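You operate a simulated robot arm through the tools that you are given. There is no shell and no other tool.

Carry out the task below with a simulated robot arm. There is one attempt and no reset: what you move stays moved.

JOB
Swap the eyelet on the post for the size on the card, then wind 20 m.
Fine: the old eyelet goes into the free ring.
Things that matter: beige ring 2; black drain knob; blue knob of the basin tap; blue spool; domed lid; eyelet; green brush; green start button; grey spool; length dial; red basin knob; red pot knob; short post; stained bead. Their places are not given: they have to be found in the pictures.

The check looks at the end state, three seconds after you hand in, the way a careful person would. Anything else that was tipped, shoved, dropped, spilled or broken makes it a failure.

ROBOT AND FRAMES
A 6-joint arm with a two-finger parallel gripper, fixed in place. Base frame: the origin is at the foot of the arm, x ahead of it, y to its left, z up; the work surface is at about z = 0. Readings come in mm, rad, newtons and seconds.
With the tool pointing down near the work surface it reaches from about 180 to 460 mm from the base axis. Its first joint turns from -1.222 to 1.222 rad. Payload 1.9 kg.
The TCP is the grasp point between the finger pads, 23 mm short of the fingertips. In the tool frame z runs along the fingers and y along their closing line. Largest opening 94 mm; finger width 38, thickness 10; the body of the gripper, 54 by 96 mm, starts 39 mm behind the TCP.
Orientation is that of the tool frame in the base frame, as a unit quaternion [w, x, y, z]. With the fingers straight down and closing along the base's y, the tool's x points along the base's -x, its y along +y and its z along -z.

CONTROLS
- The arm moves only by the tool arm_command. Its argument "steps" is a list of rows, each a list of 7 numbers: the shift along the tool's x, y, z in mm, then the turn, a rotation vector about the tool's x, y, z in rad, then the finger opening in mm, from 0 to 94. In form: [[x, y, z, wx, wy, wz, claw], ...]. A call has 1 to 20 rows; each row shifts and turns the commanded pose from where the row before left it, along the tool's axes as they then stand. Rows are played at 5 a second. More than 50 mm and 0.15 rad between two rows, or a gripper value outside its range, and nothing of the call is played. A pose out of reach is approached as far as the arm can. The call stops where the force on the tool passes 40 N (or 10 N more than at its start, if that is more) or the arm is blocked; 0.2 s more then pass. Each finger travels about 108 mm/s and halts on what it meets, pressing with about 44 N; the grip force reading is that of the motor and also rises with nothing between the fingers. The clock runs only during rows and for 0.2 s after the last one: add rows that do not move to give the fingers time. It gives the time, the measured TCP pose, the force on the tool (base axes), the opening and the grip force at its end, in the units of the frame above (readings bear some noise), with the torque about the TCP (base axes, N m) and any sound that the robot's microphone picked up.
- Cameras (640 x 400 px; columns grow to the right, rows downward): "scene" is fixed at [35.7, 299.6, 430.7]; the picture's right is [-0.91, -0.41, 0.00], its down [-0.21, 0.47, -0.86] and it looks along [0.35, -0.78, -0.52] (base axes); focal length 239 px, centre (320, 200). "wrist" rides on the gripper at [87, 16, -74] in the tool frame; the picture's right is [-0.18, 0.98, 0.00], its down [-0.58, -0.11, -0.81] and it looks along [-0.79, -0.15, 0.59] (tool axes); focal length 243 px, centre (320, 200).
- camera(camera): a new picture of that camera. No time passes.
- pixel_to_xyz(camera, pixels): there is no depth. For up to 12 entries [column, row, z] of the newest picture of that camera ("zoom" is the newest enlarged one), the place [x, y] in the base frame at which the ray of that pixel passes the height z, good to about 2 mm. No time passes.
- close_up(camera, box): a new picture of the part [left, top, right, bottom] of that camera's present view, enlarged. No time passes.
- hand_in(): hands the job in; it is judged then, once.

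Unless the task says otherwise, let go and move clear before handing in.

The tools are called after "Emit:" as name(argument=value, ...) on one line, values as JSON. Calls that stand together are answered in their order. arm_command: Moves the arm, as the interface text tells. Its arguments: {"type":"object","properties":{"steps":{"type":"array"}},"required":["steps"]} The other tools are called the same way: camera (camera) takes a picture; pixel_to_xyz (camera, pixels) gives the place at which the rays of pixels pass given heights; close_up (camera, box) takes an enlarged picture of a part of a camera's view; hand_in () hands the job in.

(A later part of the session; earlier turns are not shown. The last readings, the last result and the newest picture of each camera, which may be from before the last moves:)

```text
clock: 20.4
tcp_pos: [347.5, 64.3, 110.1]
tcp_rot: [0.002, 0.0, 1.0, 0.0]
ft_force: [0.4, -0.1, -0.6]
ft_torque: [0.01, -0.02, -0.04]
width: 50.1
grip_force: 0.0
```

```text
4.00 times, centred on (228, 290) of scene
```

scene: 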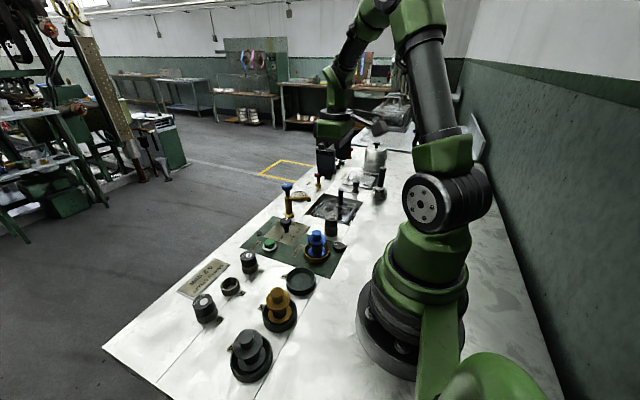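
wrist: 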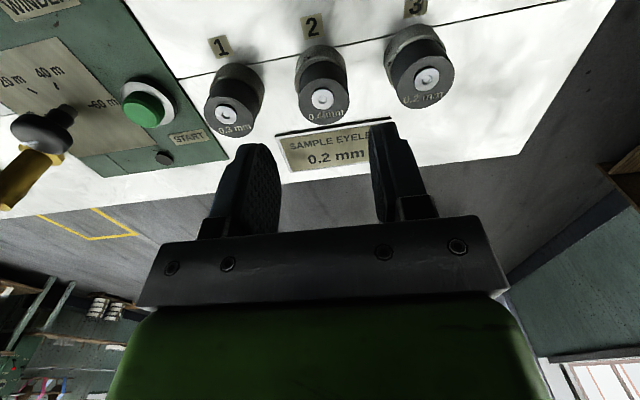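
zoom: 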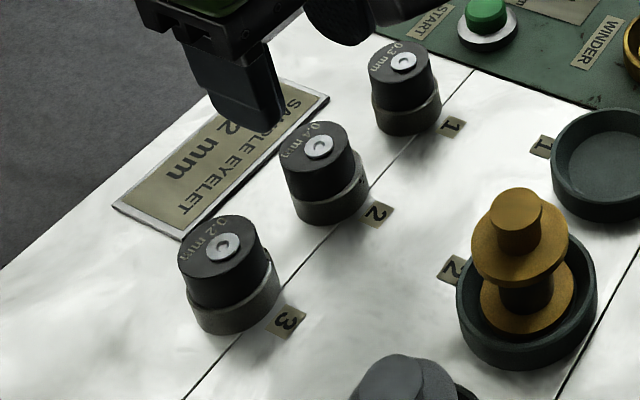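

Eyelet 0.4 mm is seated in ring 2 like its neighbours. I'll move over ring 3 and check alignment on the 0.2 mm eyelet.

Emit:
arm_command(steps=[[0, 32, 0, 0, 0, 0, 58], [0, 32.5, 0, 0, 0, 0, 58], [0, 0, 0, 0, 0, 0, 58], [0, 0, 0, 0, 0, 0, 58]])

Emit:
camera(camera="wrist")

Emit:
close_up(camera="wrist", box=[240, 50, 400, 150])

```text
clock: 21.4
tcp_pos: [347.2, 131.2, 110.3]
tcp_rot: [0.001, 0.002, 1.0, 0.0]
ft_force: [-0.2, 0.1, -0.8]
ft_torque: [0.01, 0.01, -0.03]
width: 58.0
grip_force: 0.1
```

```text
taken
```

wrist: 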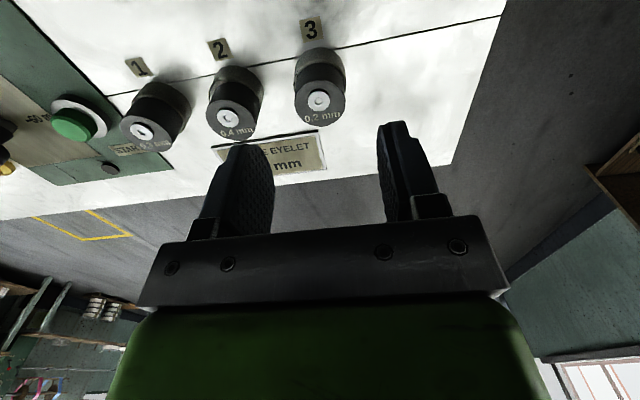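

```text
4.00 times, centred on (320, 100) of wrist
```

zoom: 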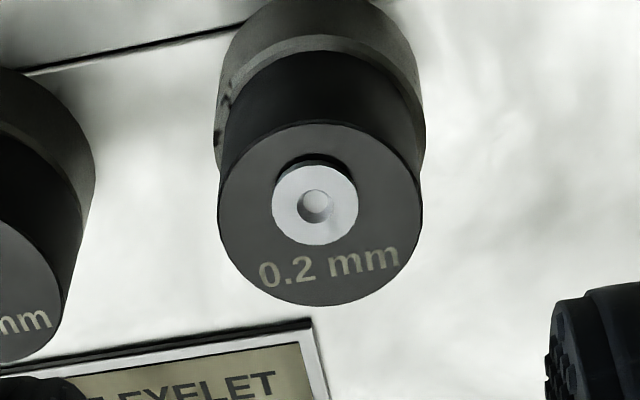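

The 0.2 mm eyelet's washer is at wrist (318.8,101), about 0.8 mm off in y and 0.7 mm in x. I'll correct, then go down to z≈46 with a 58 mm opening.

Emit:
arm_command(steps=[[-0.7, -0.8, 15, 0, 0, 0, 58], [0, 0, 15, 0, 0, 0, 58], [0, 0, 15, 0, 0, 0, 58], [0, 0, 10, 0, 0, 0, 58], [0, 0, 8, 0, 0, 0, 58], [0, 0, 0, 0, 0, 0, 58], [0, 0, 0, 0, 0, 0, 58]])

Emit:
camera(camera="wrist")

Emit:
close_up(camera="wrist", box=[220, 80, 420, 205])

Emit:
close_up(camera="scene", box=[170, 250, 270, 340])

```text
clock: 23.0
tcp_pos: [348.0, 131.0, 48.6]
tcp_rot: [0.001, 0.001, 1.0, 0.0]
ft_force: [-0.3, 0.1, 0.2]
ft_torque: [-0.04, 0.02, 0.03]
width: 58.1
grip_force: 0.2
```

```text
taken
```

wrist: 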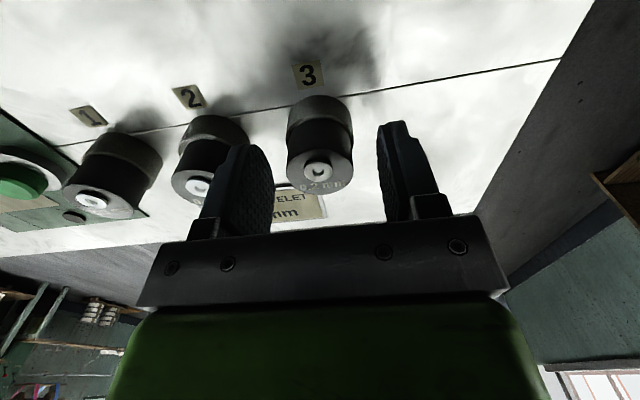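

```text
3.20 times, centred on (320, 142) of wrist
```

zoom: 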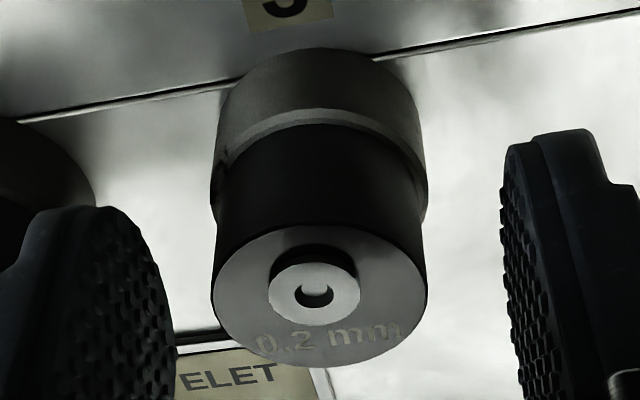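

```text
4.44 times, centred on (220, 295) of scene
```

zoom: 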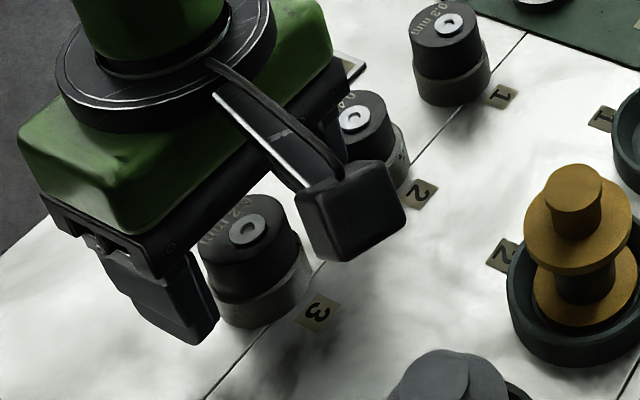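

Aligned within 0.5 mm. I'll lower another 1.7 mm and close on the 0.2 mm eyelet.

Emit:
arm_command(steps=[[0, 0, 1.7, 0, 0, 0, 58], [0, 0, 0, 0, 0, 0, 46], [0, 0, 0, 0, 0, 0, 38], [0, 0, 0, 0, 0, 0, 32], [0, 0, 0, 0, 0, 0, 24], [0, 0, 0, 0, 0, 0, 20], [0, 0, 0, 0, 0, 0, 20]])

Emit:
close_up(camera="wrist", box=[220, 80, 420, 205])

```text
clock: 24.6
tcp_pos: [347.5, 130.4, 45.7]
tcp_rot: [0.0, 0.002, 1.0, 0.0]
ft_force: [-0.3, -0.4, 0.4]
ft_torque: [-0.01, -0.01, 0.0]
width: 31.6
grip_force: 44.0
```

```text
3.20 times, centred on (320, 142) of wrist
```

zoom: 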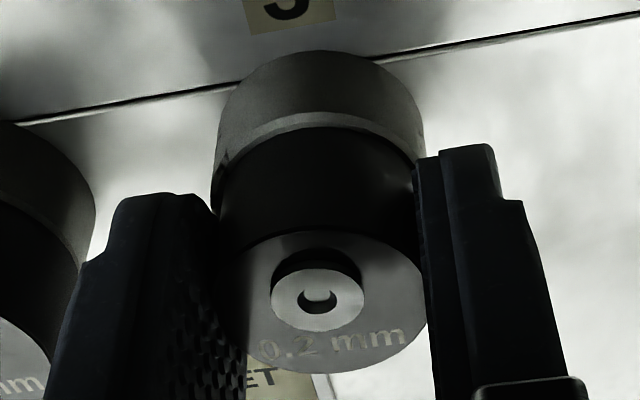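

The 0.2 mm eyelet is gripped (31.6 mm, 44 N). I'll lift it straight up and check it's held.

Emit:
arm_command(steps=[[0, 0, -4, 0, 0, 0, 20], [0, 0, -4, 0, 0, 0, 20], [0, 0, -8, 0, 0, 0, 20], [0, 0, -15, 0, 0, 0, 20], [0, 0, -25, 0, 0, 0, 20], [0, 0, -35, 0, 0, 0, 20], [0, 0, -40, 0, 0, 0, 20], [0, 0, -23, 0, 0, 0, 20], [0, 0, 0, 0, 0, 0, 20]])

Emit:
camera(camera="wrist")

Emit:
camera(camera="scene")

```text
clock: 26.6
tcp_pos: [348.1, 128.9, 198.3]
tcp_rot: [-0.001, 0.002, 1.0, 0.0]
ft_force: [-0.3, -0.3, -0.2]
ft_torque: [-0.02, -0.01, 0.0]
width: 31.5
grip_force: 44.2
```

```text
taken
```

wrist: 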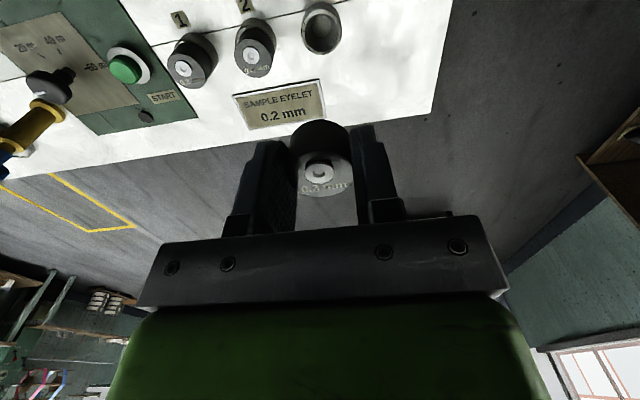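

```text
taken
```

scene: 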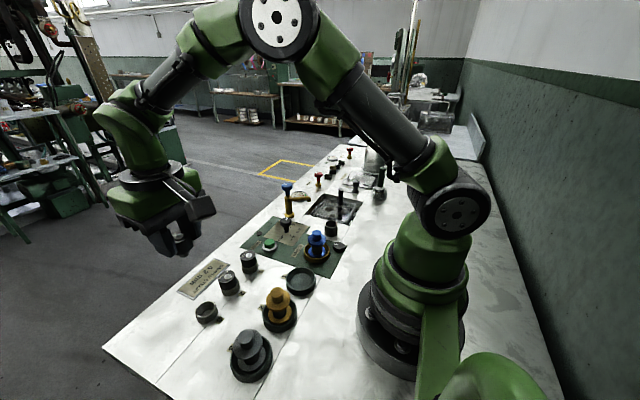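

The eyelet is held and ring 3 is empty. I'll carry it at z≈199 to above the post and lower to z≈116.

Emit:
arm_command(steps=[[12.62, -32.9, 0, 0, 0, 0, 20], [12.62, -32.9, 0, 0, 0, 0, 20], [12.62, -32.9, 0, 0, 0, 0, 20], [12.62, -32.9, 0, 0, 0, 0, 20], [12.62, -32.9, 0, 0, 0, 0, 20], [12.62, -32.9, 0, 0, 0, 0, 20], [12.62, -32.9, 0, 0, 0, 0, 20], [12.62, -32.9, 0, 0, 0, 0, 20], [12.62, -32.9, 0, 0, 0, 0, 20], [12.62, -32.9, 0, 0, 0, 0, 20], [0, 0, 30, 0, 0, 0, 20], [0, 0, 30, 0, 0, 0, 20], [0, 0, 23, 0, 0, 0, 20], [0, 0, 0, 0, 0, 0, 20], [0, 0, 0, 0, 0, 0, 20]])

Emit:
camera(camera="wrist")

Emit:
close_up(camera="wrist", box=[200, 60, 440, 210])

```text
clock: 29.8
tcp_pos: [220.8, -200.2, 115.3]
tcp_rot: [0.001, 0.001, 1.0, 0.0]
ft_force: [0.7, 0.1, 0.3]
ft_torque: [-0.02, -0.01, 0.0]
width: 31.6
grip_force: 44.1
```

```text
taken
```

wrist: 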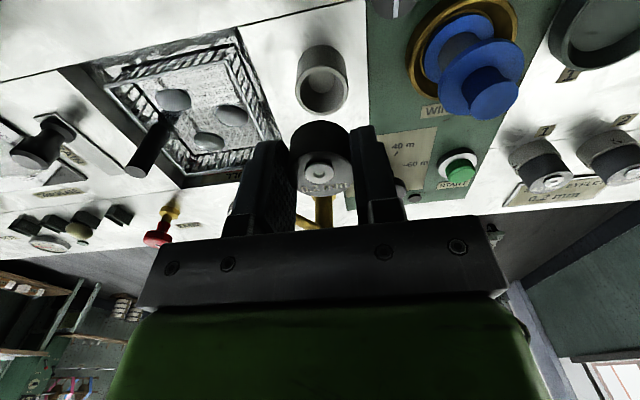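

```text
2.67 times, centred on (320, 135) of wrist
```

zoom: 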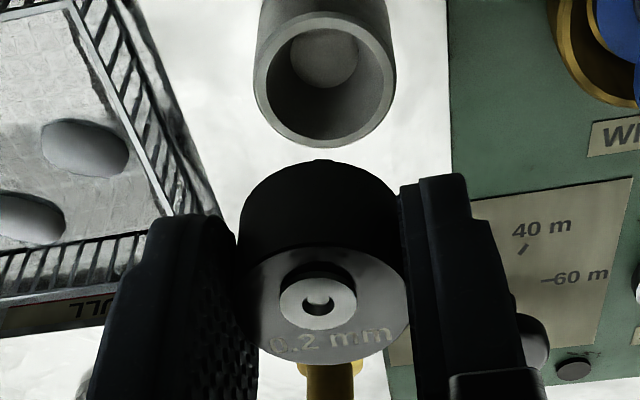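

Compared with the view right after removal, the post rim is about 1.4 mm to the right and 1 mm lower in the picture, matching the pose readings. I'll correct (+1.3 y, +1.0 x) and lower to z≈80 to check.

Emit:
arm_command(steps=[[-1.0, 1.3, 10, 0, 0, 0, 20], [0, 0, 15, 0, 0, 0, 20], [0, 0, 10, 0, 0, 0, 20], [0, 0, 0, 0, 0, 0, 20], [0, 0, 0, 0, 0, 0, 20]])

Emit:
camera(camera="wrist")

Emit:
close_up(camera="wrist", box=[260, 80, 380, 155])

Emit:
close_up(camera="scene", box=[308, 195, 356, 243])

```text
clock: 31.0
tcp_pos: [222.1, -198.2, 80.9]
tcp_rot: [0.0, 0.002, 1.0, 0.0]
ft_force: [-0.8, 0.1, 0.7]
ft_torque: [0.0, 0.0, 0.04]
width: 31.4
grip_force: 44.1
```

```text
taken
```

wrist: 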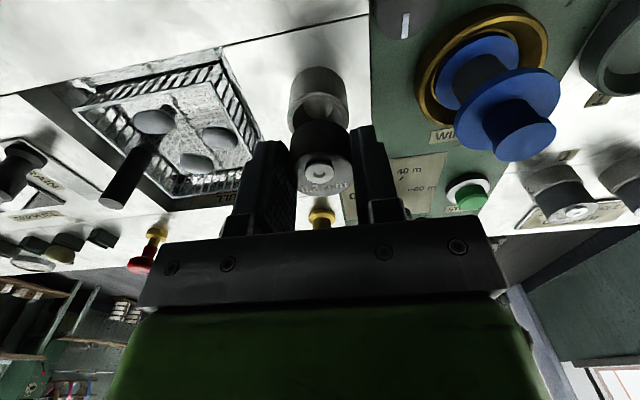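

```text
5.33 times, centred on (320, 118) of wrist
```

zoom: 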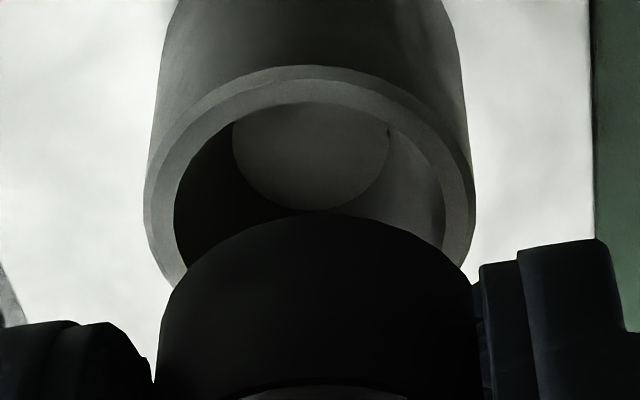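

```text
8.33 times, centred on (332, 219) of scene
```

zoom: 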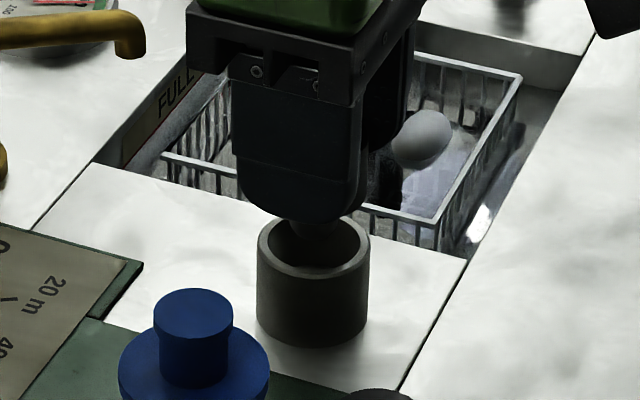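

Rim and eyelet are nearly concentric (rim centre zoom 309.5, eyelet 312). I'll lower to z≈64 and look again.

Emit:
arm_command(steps=[[0, -0.2, 6, 0, 0, 0, 20], [0, 0, 5, 0, 0, 0, 20], [0, 0, 4, 0, 0, 0, 20], [0, 0, 2, 0, 0, 0, 20], [0, 0, 0, 0, 0, 0, 20]])

Emit:
close_up(camera="wrist", box=[260, 80, 380, 155])

Emit:
close_up(camera="scene", box=[308, 195, 356, 243])

```text
clock: 32.2
tcp_pos: [222.3, -198.5, 62.9]
tcp_rot: [0.001, 0.001, 1.0, -0.001]
ft_force: [0.8, 0.2, -0.9]
ft_torque: [-0.03, -0.01, 0.01]
width: 31.5
grip_force: 43.8
```

```text
5.33 times, centred on (320, 118) of wrist
```

zoom: 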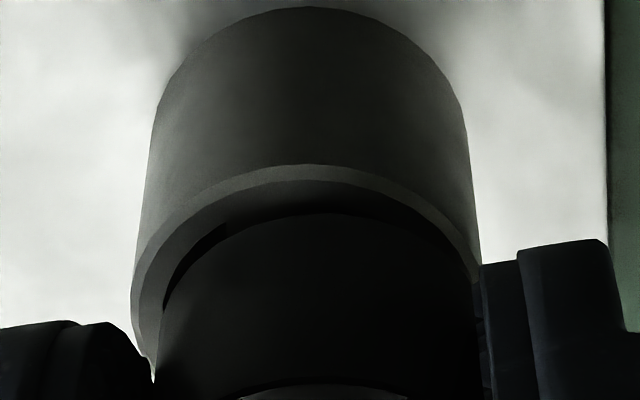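

```text
8.33 times, centred on (332, 219) of scene
```

zoom: 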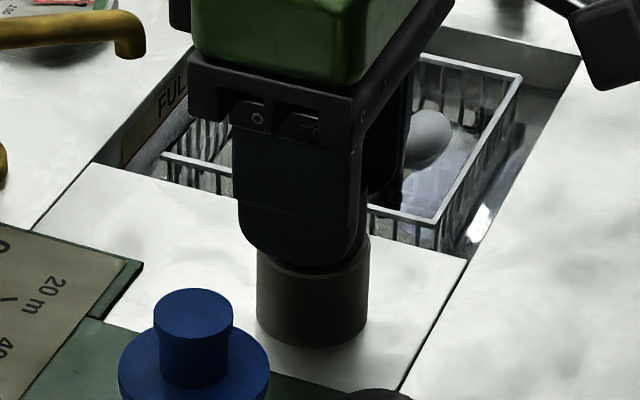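

Eyelet is just at the rim, about 0.6 mm right of centre; no force. I'll shift −0.5 mm in y and lower in small steps.

Emit:
arm_command(steps=[[0, -0.5, 1, 0, 0, 0, 20], [0, 0, 1, 0, 0, 0, 20], [0, 0, 0.8, 0, 0, 0, 20], [0, 0, 0, 0, 0, 0, 20]])

Emit:
close_up(camera="wrist", box=[260, 80, 380, 155])

```text
clock: 33.2
tcp_pos: [222.5, -199.0, 62.9]
tcp_rot: [-0.001, 0.001, 1.0, 0.0]
ft_force: [-1.3, 0.1, -0.2]
ft_torque: [-0.02, -0.02, -0.01]
width: 31.7
grip_force: 43.8
```

```text
5.33 times, centred on (320, 118) of wrist
```

zoom: 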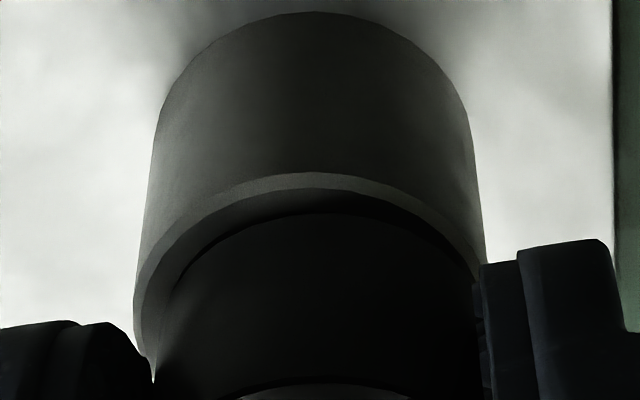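

Rim and eyelet stay concentric with no force. I'll keep lowering.

Emit:
arm_command(steps=[[0, -0.2, 1, 0, 0, 0, 20], [0, 0, 0.8, 0, 0, 0, 20], [0, 0, 0.6, 0, 0, 0, 20], [0, 0, 0, 0, 0, 0, 20]])

Emit:
close_up(camera="wrist", box=[260, 80, 380, 155])

```text
clock: 34.2
tcp_pos: [222.1, -200.1, 59.2]
tcp_rot: [0.001, 0.002, 1.0, 0.0]
ft_force: [0.5, 0.0, -0.6]
ft_torque: [-0.01, -0.01, -0.05]
width: 31.7
grip_force: 44.0
```

```text
5.33 times, centred on (320, 118) of wrist
```

zoom: 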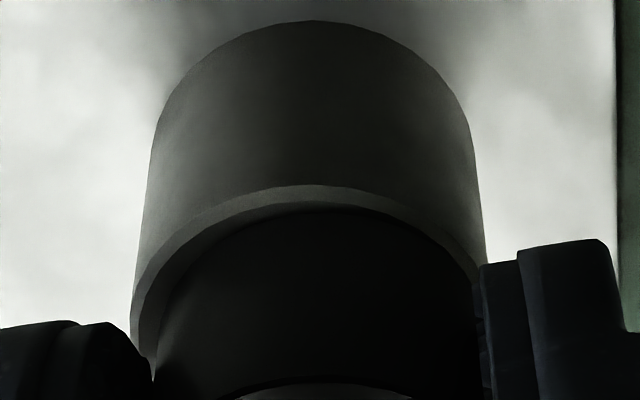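

Commanded z is ≈58.9 with still no contact. I'll continue with 0.5 mm steps.

Emit:
arm_command(steps=[[0, 0, 0.5, 0, 0, 0, 20], [0, 0, 0.4, 0, 0, 0, 20], [0, 0, 0, 0, 0, 0, 20]])

Emit:
close_up(camera="wrist", box=[260, 80, 380, 155])

```text
clock: 35.0
tcp_pos: [224.4, -198.3, 56.9]
tcp_rot: [0.001, 0.002, 1.0, 0.0]
ft_force: [0.7, -1.9, 4.0]
ft_torque: [-0.03, 0.0, -0.01]
width: 31.6
grip_force: 44.3
```

```text
5.33 times, centred on (320, 118) of wrist
```

zoom: 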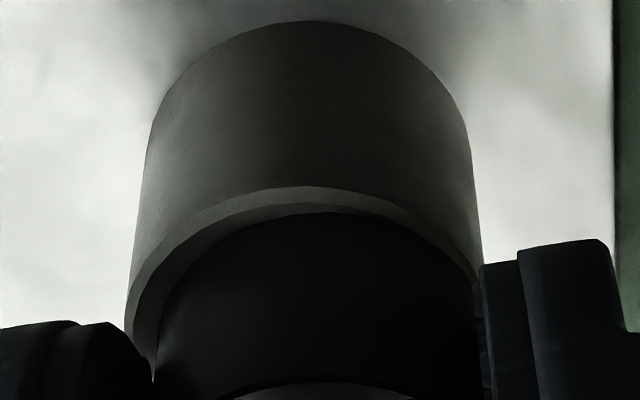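

Contact is beginning (4 N at commanded z≈58.0, the expected seat). I'll press 0.4 mm more to confirm the seat.

Emit:
arm_command(steps=[[0, 0, 0.4, 0, 0, 0, 20], [0, 0, 0, 0, 0, 0, 20]])

```text
clock: 35.6
tcp_pos: [223.9, -197.8, 57.9]
tcp_rot: [0.001, 0.001, 1.0, 0.0]
ft_force: [-1.9, 2.4, 27.9]
ft_torque: [0.23, 0.06, -0.04]
width: 31.8
grip_force: 43.9
```

Firm seat (28 N, small side forces). I'll ease up 0.5 mm and open the fingers.

Emit:
arm_command(steps=[[0, 0, -0.5, 0, 0, 0, 20], [0, 0, 0, 0, 0, 0, 20], [0, 0, 0, 0, 0, 0, 33], [0, 0, 0, 0, 0, 0, 36], [0, 0, 0, 0, 0, 0, 42], [0, 0, 0, 0, 0, 0, 54], [0, 0, 0, 0, 0, 0, 60], [0, 0, 0, 0, 0, 0, 60]])

Emit:
close_up(camera="wrist", box=[220, 80, 420, 205])

```text
clock: 37.4
tcp_pos: [221.9, -198.2, 57.5]
tcp_rot: [0.0, 0.002, 1.0, 0.0]
ft_force: [0.0, -0.4, 0.6]
ft_torque: [-0.03, 0.0, -0.02]
width: 59.8
grip_force: 0.1
```

```text
3.20 times, centred on (320, 142) of wrist
```

zoom: 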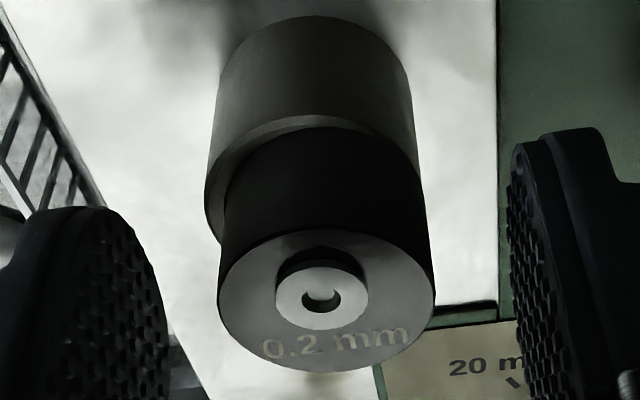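

After release the 0.2 mm eyelet's top looks shifted about 2 mm to the right of the post rim (rim zoom 207–412, top 218–435). I'll rise clear and inspect whether it is truly seated.

Emit:
arm_command(steps=[[0, 0, -10, 0, 0, 0, 60], [0, 0, -20, 0, 0, 0, 60], [0, 0, -22, 0, 0, 0, 60], [0, 0, 0, 0, 0, 0, 60]])

Emit:
camera(camera="wrist")

Emit:
close_up(camera="wrist", box=[240, 50, 400, 150])

Emit:
close_up(camera="scene", box=[310, 200, 358, 245])

Emit:
close_up(camera="scene", box=[206, 240, 270, 300])

```text
clock: 38.4
tcp_pos: [224.0, -197.2, 110.8]
tcp_rot: [-0.001, 0.001, 1.0, 0.0]
ft_force: [0.7, -0.2, 0.2]
ft_torque: [-0.03, 0.01, 0.0]
width: 60.4
grip_force: 0.1
```

```text
taken
```

wrist: 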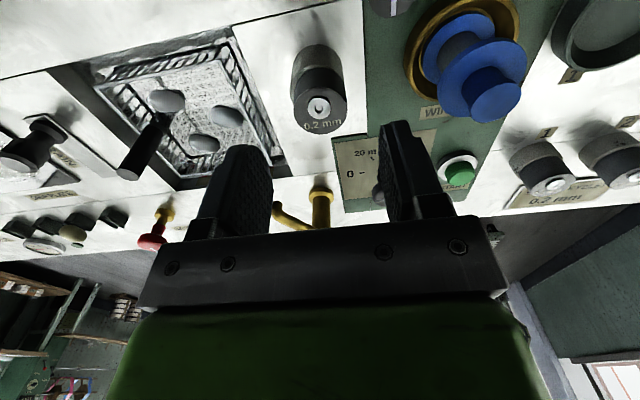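

```text
4.00 times, centred on (320, 100) of wrist
```

zoom: 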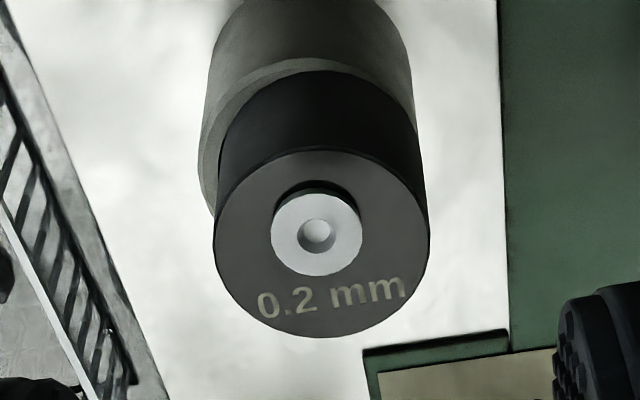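

```text
8.89 times, centred on (334, 222) of scene
```

zoom: 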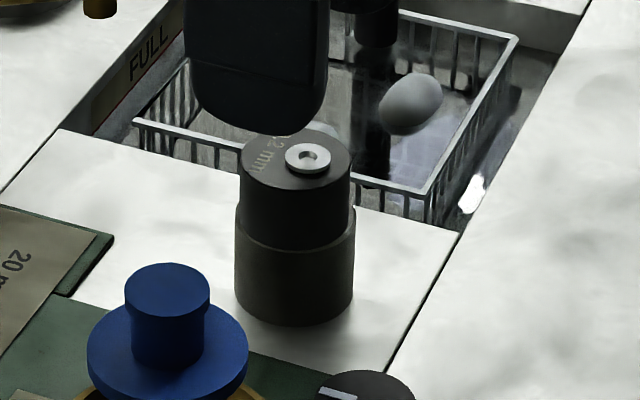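

```text
6.67 times, centred on (238, 270) of scene
```

zoom: 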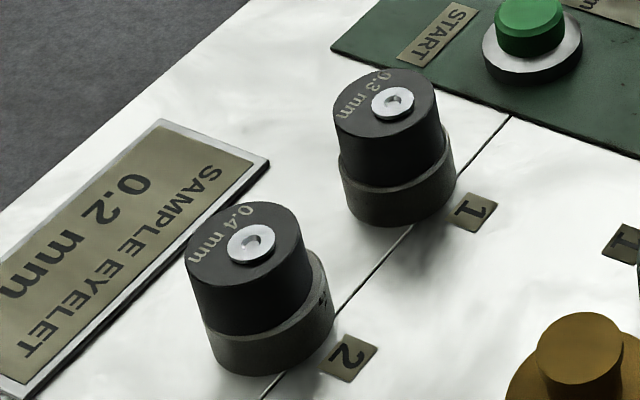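

The 0.2 mm eyelet sits flat at the right height (washer row as predicted) but about 2 mm off-centre toward +y in the post; ring 2's looks similar. I'll shift −2 mm in y, +… −1.5 mm in x, lower around it and check before squeezing it to centre.

Emit:
arm_command(steps=[[1.5, -2.0, 15, 0, 0, 0, 60], [0, 0, 15, 0, 0, 0, 60], [0, 0, 13, 0, 0, 0, 60], [0, 0, 8, 0, 0, 0, 60], [0, 0, 0, 0, 0, 0, 60], [0, 0, 0, 0, 0, 0, 60]])

Emit:
camera(camera="wrist")

Emit:
close_up(camera="wrist", box=[240, 80, 400, 180])

```text
clock: 39.8
tcp_pos: [222.0, -201.0, 59.0]
tcp_rot: [0.0, 0.001, 1.0, 0.0]
ft_force: [-0.4, 0.4, 0.2]
ft_torque: [0.04, -0.01, -0.01]
width: 59.9
grip_force: 0.1
```

```text
taken
```

wrist: 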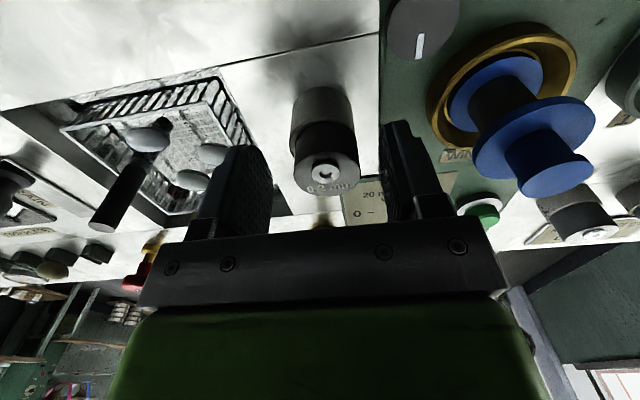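

```text
4.00 times, centred on (320, 130) of wrist
```

zoom: 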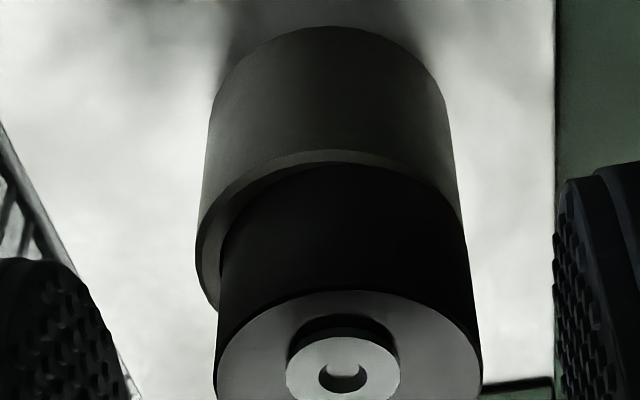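

The post rim centre is at wrist col ≈322 and the eyelet top at ≈327: the eyelet is 2.4 mm off, and the tool about 1.2 mm too far to −y. I'll shift +1.2 mm and recheck.

Emit:
arm_command(steps=[[0, 1.2, 0, 0, 0, 0, 60], [0, 0, 0, 0, 0, 0, 60], [0, 0, 0, 0, 0, 0, 60]])

Emit:
close_up(camera="wrist", box=[240, 80, 400, 180])

```text
clock: 40.6
tcp_pos: [221.3, -200.1, 59.4]
tcp_rot: [0.0, 0.002, 1.0, 0.0]
ft_force: [0.4, -0.2, -0.1]
ft_torque: [-0.01, 0.0, 0.0]
width: 59.9
grip_force: 0.2
```

```text
4.00 times, centred on (320, 130) of wrist
```

zoom: 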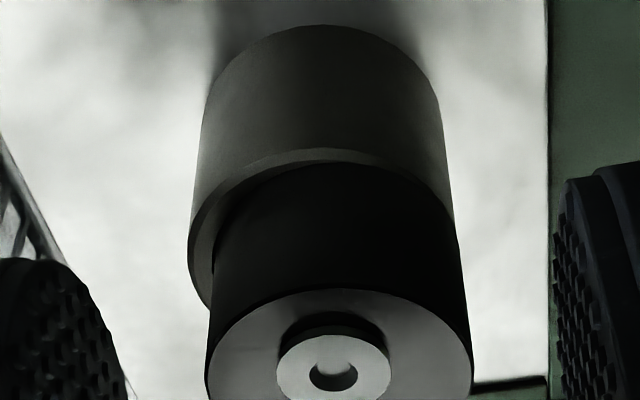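

The post is now centred (rim zoom 188–454, col ≈320). I'll close slowly to 33 mm so the fingers slide the eyelet toward the centre.

Emit:
arm_command(steps=[[0, 0, 0, 0, 0, 0, 50], [0, 0, 0, 0, 0, 0, 42], [0, 0, 0, 0, 0, 0, 38], [0, 0, 0, 0, 0, 0, 36], [0, 0, 0, 0, 0, 0, 34.5], [0, 0, 0, 0, 0, 0, 33.5], [0, 0, 0, 0, 0, 0, 32.5], [0, 0, 0, 0, 0, 0, 32.5]])

Emit:
close_up(camera="wrist", box=[240, 80, 400, 180])

```text
clock: 42.4
tcp_pos: [220.5, -199.4, 59.0]
tcp_rot: [-0.001, 0.002, 1.0, 0.0]
ft_force: [-0.4, -0.3, -0.1]
ft_torque: [-0.02, -0.01, -0.01]
width: 33.5
grip_force: 1.4
```

```text
4.00 times, centred on (320, 130) of wrist
```

zoom: 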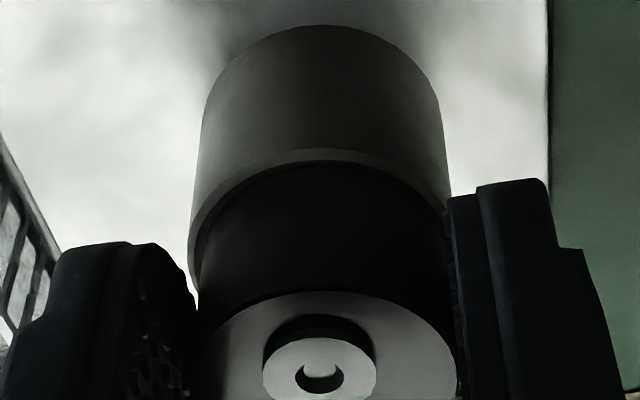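

The eyelet slid to the centre with no tool force (washer now at zoom col 320). I'll open and rise to check it.

Emit:
arm_command(steps=[[0, 0, 0, 0, 0, 0, 36], [0, 0, 0, 0, 0, 0, 46], [0, 0, 0, 0, 0, 0, 58], [0, 0, 0, 0, 0, 0, 58], [0, 0, -15, 0, 0, 0, 58], [0, 0, -35, 0, 0, 0, 58], [0, 0, 0, 0, 0, 0, 58]])

Emit:
camera(camera="wrist")

Emit:
close_up(camera="wrist", box=[240, 50, 400, 150])

Emit:
close_up(camera="scene", box=[310, 200, 358, 245])

```text
clock: 44.0
tcp_pos: [220.4, -199.9, 109.9]
tcp_rot: [0.0, 0.001, 1.0, 0.0]
ft_force: [0.6, 0.7, 0.3]
ft_torque: [0.0, -0.01, 0.02]
width: 58.0
grip_force: 0.1
```

```text
taken
```

wrist: 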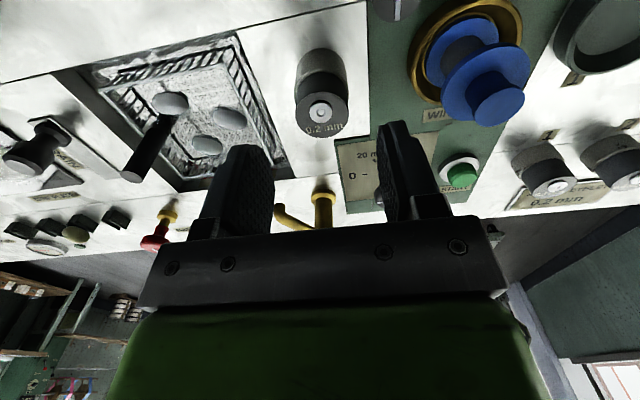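

```text
4.00 times, centred on (320, 100) of wrist
```

zoom: 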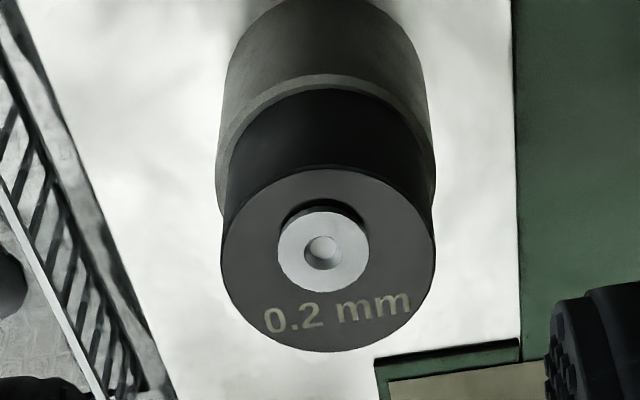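

```text
8.89 times, centred on (334, 222) of scene
```

zoom: 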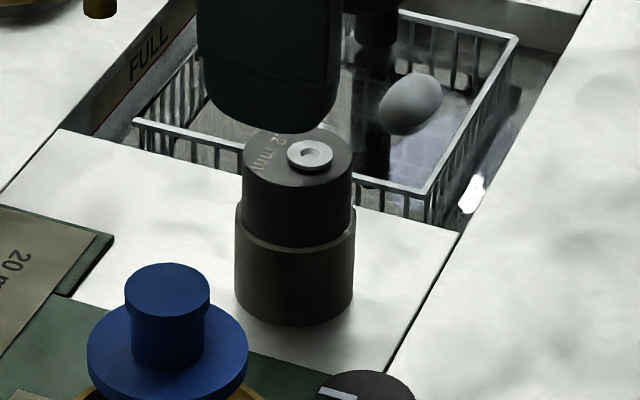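

The 0.2 mm eyelet is now centred on the post (rim 216–436, face 221–435 in the zoom). Next I'll do the same for the eyelet in ring 2: move over it and inspect.

Emit:
arm_command(steps=[[0, 0, -30, 0, 0, 0, 58], [0, 0, -30, 0, 0, 0, 58], [-15.75, 33.2, 0, 0, 0, 0, 58], [-15.75, 33.2, 0, 0, 0, 0, 58], [-15.75, 33.2, 0, 0, 0, 0, 58], [-15.75, 33.2, 0, 0, 0, 0, 58], [-15.75, 33.2, 0, 0, 0, 0, 58], [-15.75, 33.2, 0, 0, 0, 0, 58], [-15.75, 33.2, 0, 0, 0, 0, 58], [-15.75, 33.3, 0, 0, 0, 0, 58], [0, 0, 30, 0, 0, 0, 58], [0, 0, 30, 0, 0, 0, 58], [0, 0, 0, 0, 0, 0, 58], [0, 0, 0, 0, 0, 0, 58]])

Emit:
camera(camera="wrist")

Emit:
close_up(camera="wrist", box=[240, 40, 400, 140])

```text
clock: 47.0
tcp_pos: [349.0, 63.7, 110.9]
tcp_rot: [0.001, 0.001, 1.0, -0.001]
ft_force: [-0.2, 0.3, -0.9]
ft_torque: [0.01, 0.0, -0.01]
width: 57.9
grip_force: 0.0
```

```text
taken
```

wrist: 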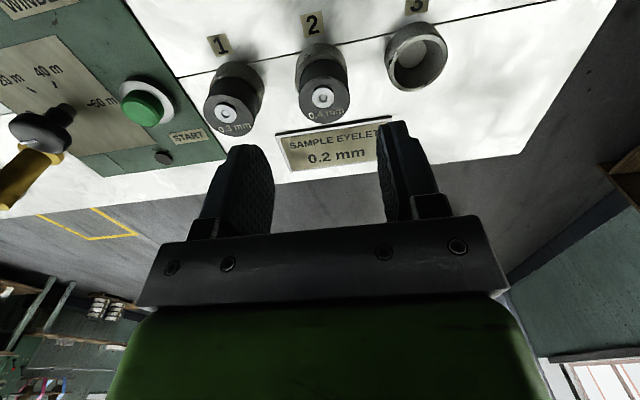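

```text
4.00 times, centred on (320, 90) of wrist
```

zoom: 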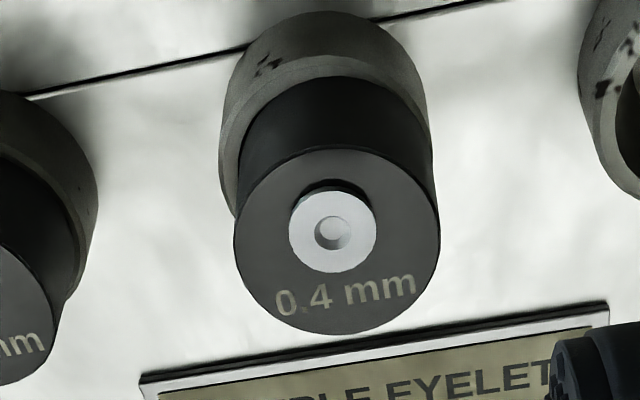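

Ring 2's eyelet is about 2 mm toward +y from its ring (rim 219–428, face 234–439). I'll shift +0.6 mm y, lower around it and check.

Emit:
arm_command(steps=[[1.5, 0.6, 15, 0, 0, 0, 58], [0, 0, 15, 0, 0, 0, 58], [0, 0, 15, 0, 0, 0, 58], [0, 0, 10, 0, 0, 0, 58], [0, 0, 7.5, 0, 0, 0, 58], [0, 0, 0, 0, 0, 0, 58], [0, 0, 0, 0, 0, 0, 58]])

Emit:
close_up(camera="wrist", box=[240, 80, 400, 180])

```text
clock: 48.6
tcp_pos: [348.0, 66.2, 46.9]
tcp_rot: [0.0, 0.002, 1.0, 0.0]
ft_force: [0.2, -0.7, -0.4]
ft_torque: [-0.04, 0.03, 0.02]
width: 58.2
grip_force: 0.0
```

```text
4.00 times, centred on (320, 130) of wrist
```

zoom: 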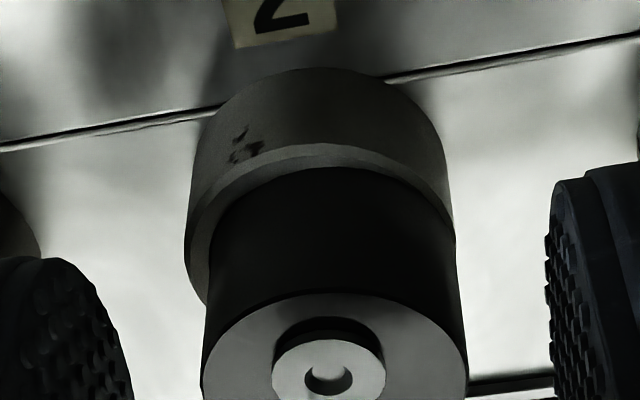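

Ring 2 is centred on the tool (rim 184–453). I'll close slowly to 32.5 mm to slide the eyelet to centre, then open.

Emit:
arm_command(steps=[[0, 0, 0, 0, 0, 0, 50], [0, 0, 0, 0, 0, 0, 42], [0, 0, 0, 0, 0, 0, 38], [0, 0, 0, 0, 0, 0, 36], [0, 0, 0, 0, 0, 0, 34.5], [0, 0, 0, 0, 0, 0, 33.5], [0, 0, 0, 0, 0, 0, 32.5], [0, 0, 0, 0, 0, 0, 32.5]])

Emit:
close_up(camera="wrist", box=[240, 80, 400, 180])

Emit:
arm_command(steps=[[0, 0, 0, 0, 0, 0, 36], [0, 0, 0, 0, 0, 0, 46], [0, 0, 0, 0, 0, 0, 56], [0, 0, 0, 0, 0, 0, 56], [0, 0, -15, 0, 0, 0, 56], [0, 0, -25, 0, 0, 0, 56], [0, 0, -22.5, 0, 0, 0, 56], [0, 0, 0, 0, 0, 0, 56]])

Emit:
camera(camera="wrist")

Emit:
close_up(camera="wrist", box=[240, 40, 400, 140])

```text
clock: 50.4
tcp_pos: [346.9, 65.3, 47.1]
tcp_rot: [0.0, 0.002, 1.0, 0.0]
ft_force: [-0.9, 0.8, 0.4]
ft_torque: [0.03, -0.02, 0.02]
width: 33.6
grip_force: 1.4
```

```text
4.00 times, centred on (320, 130) of wrist
```

zoom: 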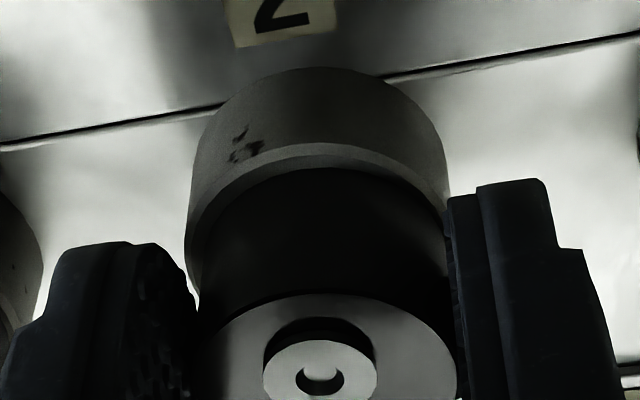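

```text
clock: 52.2
tcp_pos: [346.1, 64.8, 109.5]
tcp_rot: [0.0, 0.002, 1.0, 0.0]
ft_force: [0.1, -0.4, -0.2]
ft_torque: [0.0, 0.03, 0.02]
width: 56.0
grip_force: 0.1
```

```text
taken
```

wrist: 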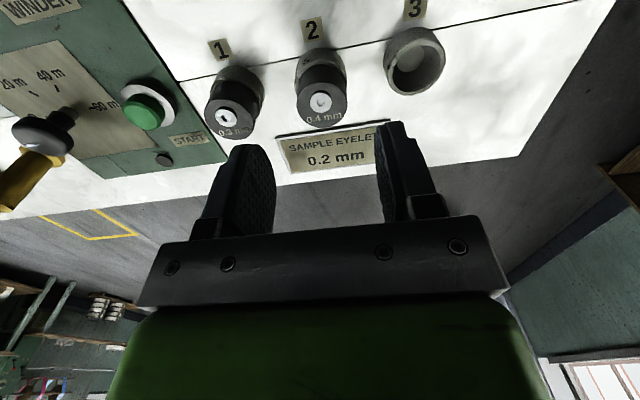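

```text
4.00 times, centred on (320, 90) of wrist
```

zoom: 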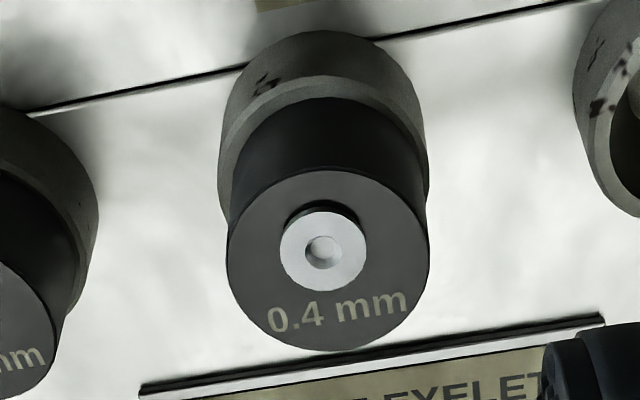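

Ring 2's eyelet is now centred too (rim 217–430, face 227–430). Next is the length dial: I'll rise and move above it at about (341,-150) for a close look.

Emit:
arm_command(steps=[[0, 0, -30, 0, 0, 0, 56], [0, 0, -40, 0, 0, 0, 56], [1, -36, 0, 0, 0, 0, 56], [1, -36, 0, 0, 0, 0, 56], [1, -36, 0, 0, 0, 0, 56], [1, -36, 0, 0, 0, 0, 56], [1, -36, 0, 0, 0, 0, 56], [0, -36, 0, 0, 0, 0, 56], [0, 0, 0, 0, 0, 0, 56], [0, 0, 0, 0, 0, 0, 56]])

Emit:
camera(camera="wrist")

Emit:
camera(camera="scene")

Emit:
close_up(camera="wrist", box=[240, 0, 400, 100])

```text
clock: 54.4
tcp_pos: [340.6, -151.1, 181.3]
tcp_rot: [0.0, 0.002, 1.0, 0.0]
ft_force: [0.6, 0.4, -0.1]
ft_torque: [0.03, 0.02, 0.0]
width: 56.0
grip_force: 0.1
```

```text
taken
```

wrist: 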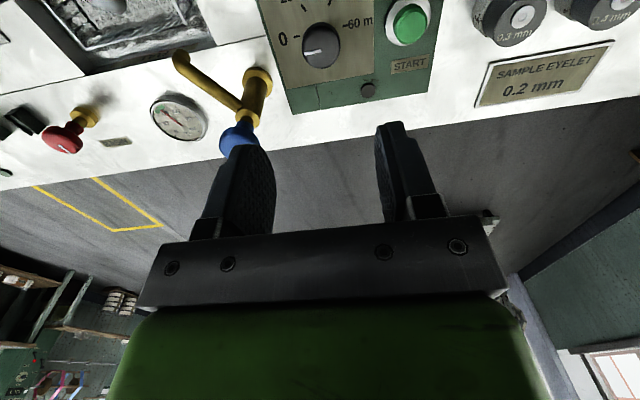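

```text
taken
```

scene: 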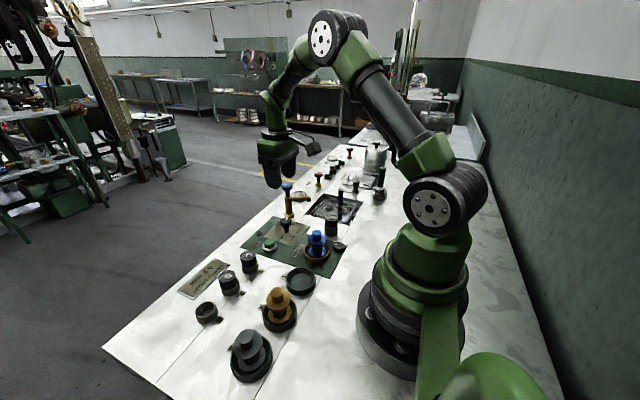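

```text
4.00 times, centred on (320, 50) of wrist
```

zoom: 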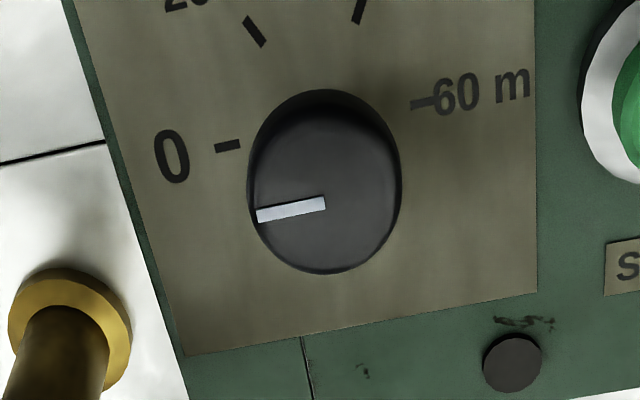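

The dial pointer lies at 0 (white line to the left), with marks at wrist (297,36.5)=0, (303.8,7.8)=20, (329.5,2.8)=40, (346,25.5)=60. I'll convert those, plus the tap's blue knob, to base coordinates.

Emit:
pixel_to_xyz(camera="wrist", pixels=[[297, 36.5, 3], [303.75, 7.75, 3], [329.5, 2.75, 3], [346, 25.5, 3], [321.5, 50.75, 36], [304.25, 53.75, 36], [321.5, 50.75, 39], [240, 130, 60], [240, 130, 90], [258, 80, 0], [409, 24, 26], [368, 90, 3]])

Emit:
pixel_to_xyz(camera="scene", pixels=[[286.8, 187, 60], [286.8, 187, 90], [289, 217, 0], [285.5, 221.8, 36], [285.5, 221.8, 39], [269.5, 242, 26]])

Emit:
close_up(camera="scene", box=[260, 205, 308, 250])

Emit:
close_up(camera="wrist", box=[200, 40, 320, 170])

```text
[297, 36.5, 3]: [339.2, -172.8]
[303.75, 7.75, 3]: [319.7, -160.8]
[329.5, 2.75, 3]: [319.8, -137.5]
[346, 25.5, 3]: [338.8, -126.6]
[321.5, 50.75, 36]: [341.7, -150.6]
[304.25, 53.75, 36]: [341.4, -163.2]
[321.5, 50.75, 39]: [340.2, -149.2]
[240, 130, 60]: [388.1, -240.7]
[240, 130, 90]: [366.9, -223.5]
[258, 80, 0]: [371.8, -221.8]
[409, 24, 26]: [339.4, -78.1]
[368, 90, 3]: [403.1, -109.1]
```

```text
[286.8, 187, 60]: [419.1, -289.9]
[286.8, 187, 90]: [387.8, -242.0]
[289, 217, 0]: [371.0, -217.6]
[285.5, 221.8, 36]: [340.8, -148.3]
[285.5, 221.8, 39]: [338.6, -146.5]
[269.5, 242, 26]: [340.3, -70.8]
```

```text
8.89 times, centred on (284, 228) of scene
```

zoom: 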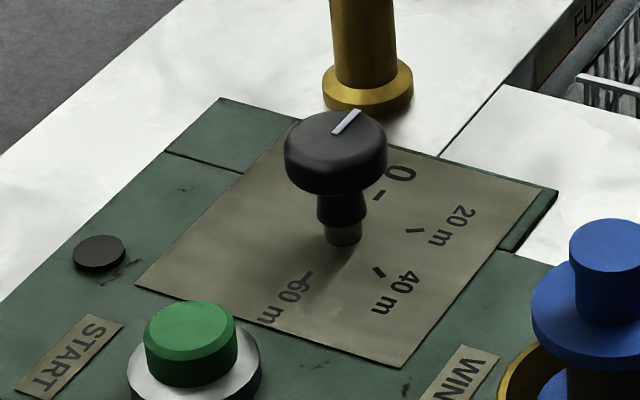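

```text
3.08 times, centred on (260, 105) of wrist
```

zoom: 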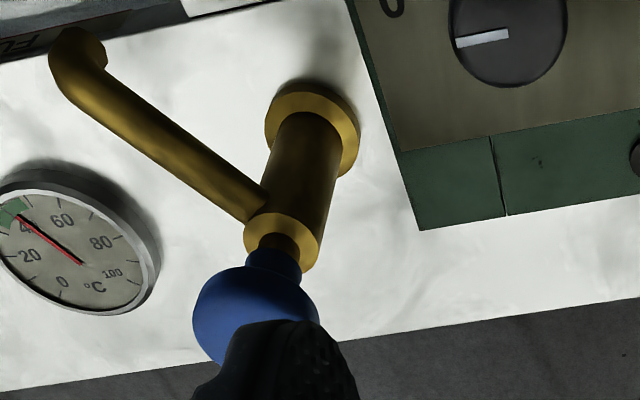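

Dial centre ≈(340,-149.7), marks are 60° apart, so 0→20 m is a 60° clockwise turn (seen from above, +z in tool). The tap's blue knob (top z≈104 at (372,-220)) is close, so I'll pre-turn the gripper 30° clockwise for clearance and lower to z≈110 to check alignment.

Emit:
arm_command(steps=[[0, 0, 0, 0, 0, 0.13, 56], [0, 0, 0, 0, 0, 0.13, 56], [0, 0, 0, 0, 0, 0.13, 56], [0, 0, 0, 0, 0, 0.1336, 56], [0, 0, 25, 0, 0, 0, 56], [0, 0, 25, 0, 0, 0, 56], [0, 0, 20, 0, 0, 0, 56], [0, 0, 0, 0, 0, 0, 56], [0, 0, 0, 0, 0, 0, 56]])

Emit:
camera(camera="wrist")

Emit:
close_up(camera="wrist", box=[240, 40, 400, 140])

Emit:
close_up(camera="scene", box=[240, 130, 360, 250])

```text
clock: 56.4
tcp_pos: [339.8, -148.8, 109.7]
tcp_rot: [0.0, 0.26, 0.966, -0.001]
ft_force: [-0.9, 0.1, 1.5]
ft_torque: [-0.01, -0.01, -0.04]
width: 56.0
grip_force: 0.0
```

```text
taken
```

wrist: 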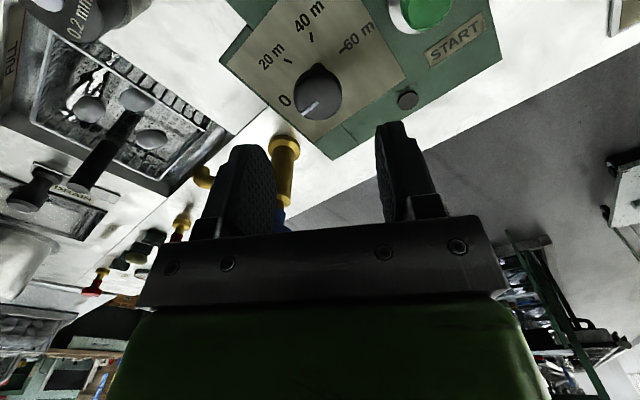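

```text
4.00 times, centred on (320, 90) of wrist
```

zoom: 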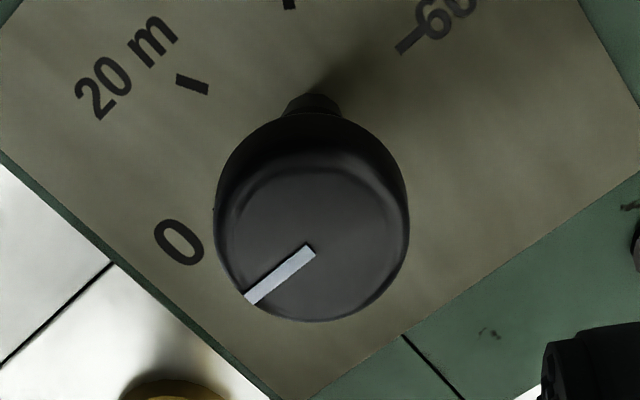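

```text
3.33 times, centred on (300, 190) of scene
```

zoom: 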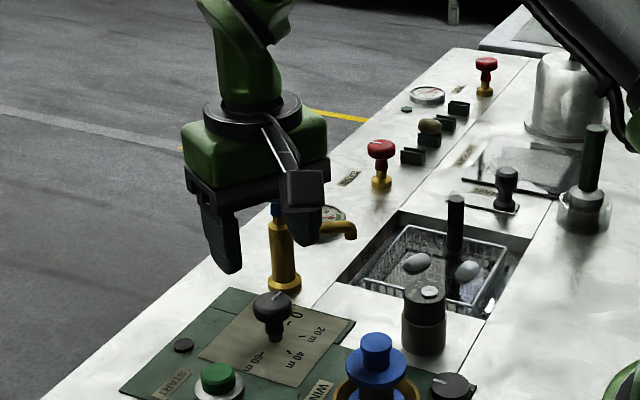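

The dial appears slightly left of the axis (knob 214–409 in the zoom, col ≈318). I'll query the knob and mark points from this view to fix the centre.

Emit:
pixel_to_xyz(camera="wrist", pixels=[[317.75, 102, 37], [317.75, 102, 39], [317.9, 94, 30], [317.9, 94, 27], [288, 61, 3], [342.25, 49.5, 3], [312.2, 39.5, 3], [302, 114.5, 38], [293.5, 94, 30], [342.25, 94, 30]])

Emit:
close_up(camera="wrist", box=[270, 55, 370, 125])

```text
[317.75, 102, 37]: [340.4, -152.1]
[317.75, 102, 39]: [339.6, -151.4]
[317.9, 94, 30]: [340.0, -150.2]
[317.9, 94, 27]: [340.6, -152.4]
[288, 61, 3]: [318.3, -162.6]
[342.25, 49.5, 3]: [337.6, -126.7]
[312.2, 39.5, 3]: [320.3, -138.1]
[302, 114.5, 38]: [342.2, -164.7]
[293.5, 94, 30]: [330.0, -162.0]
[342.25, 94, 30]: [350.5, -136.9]
```

```text
5.71 times, centred on (320, 90) of wrist
```

zoom: 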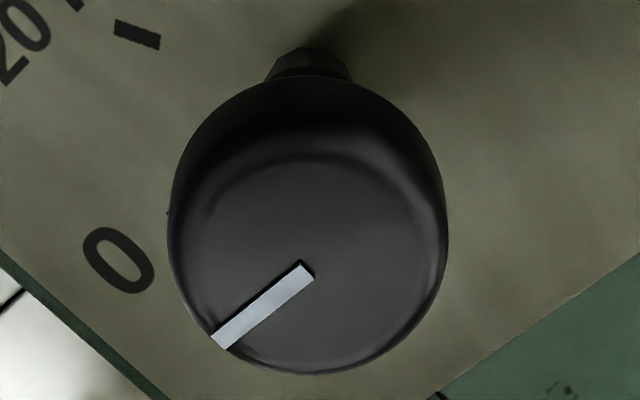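

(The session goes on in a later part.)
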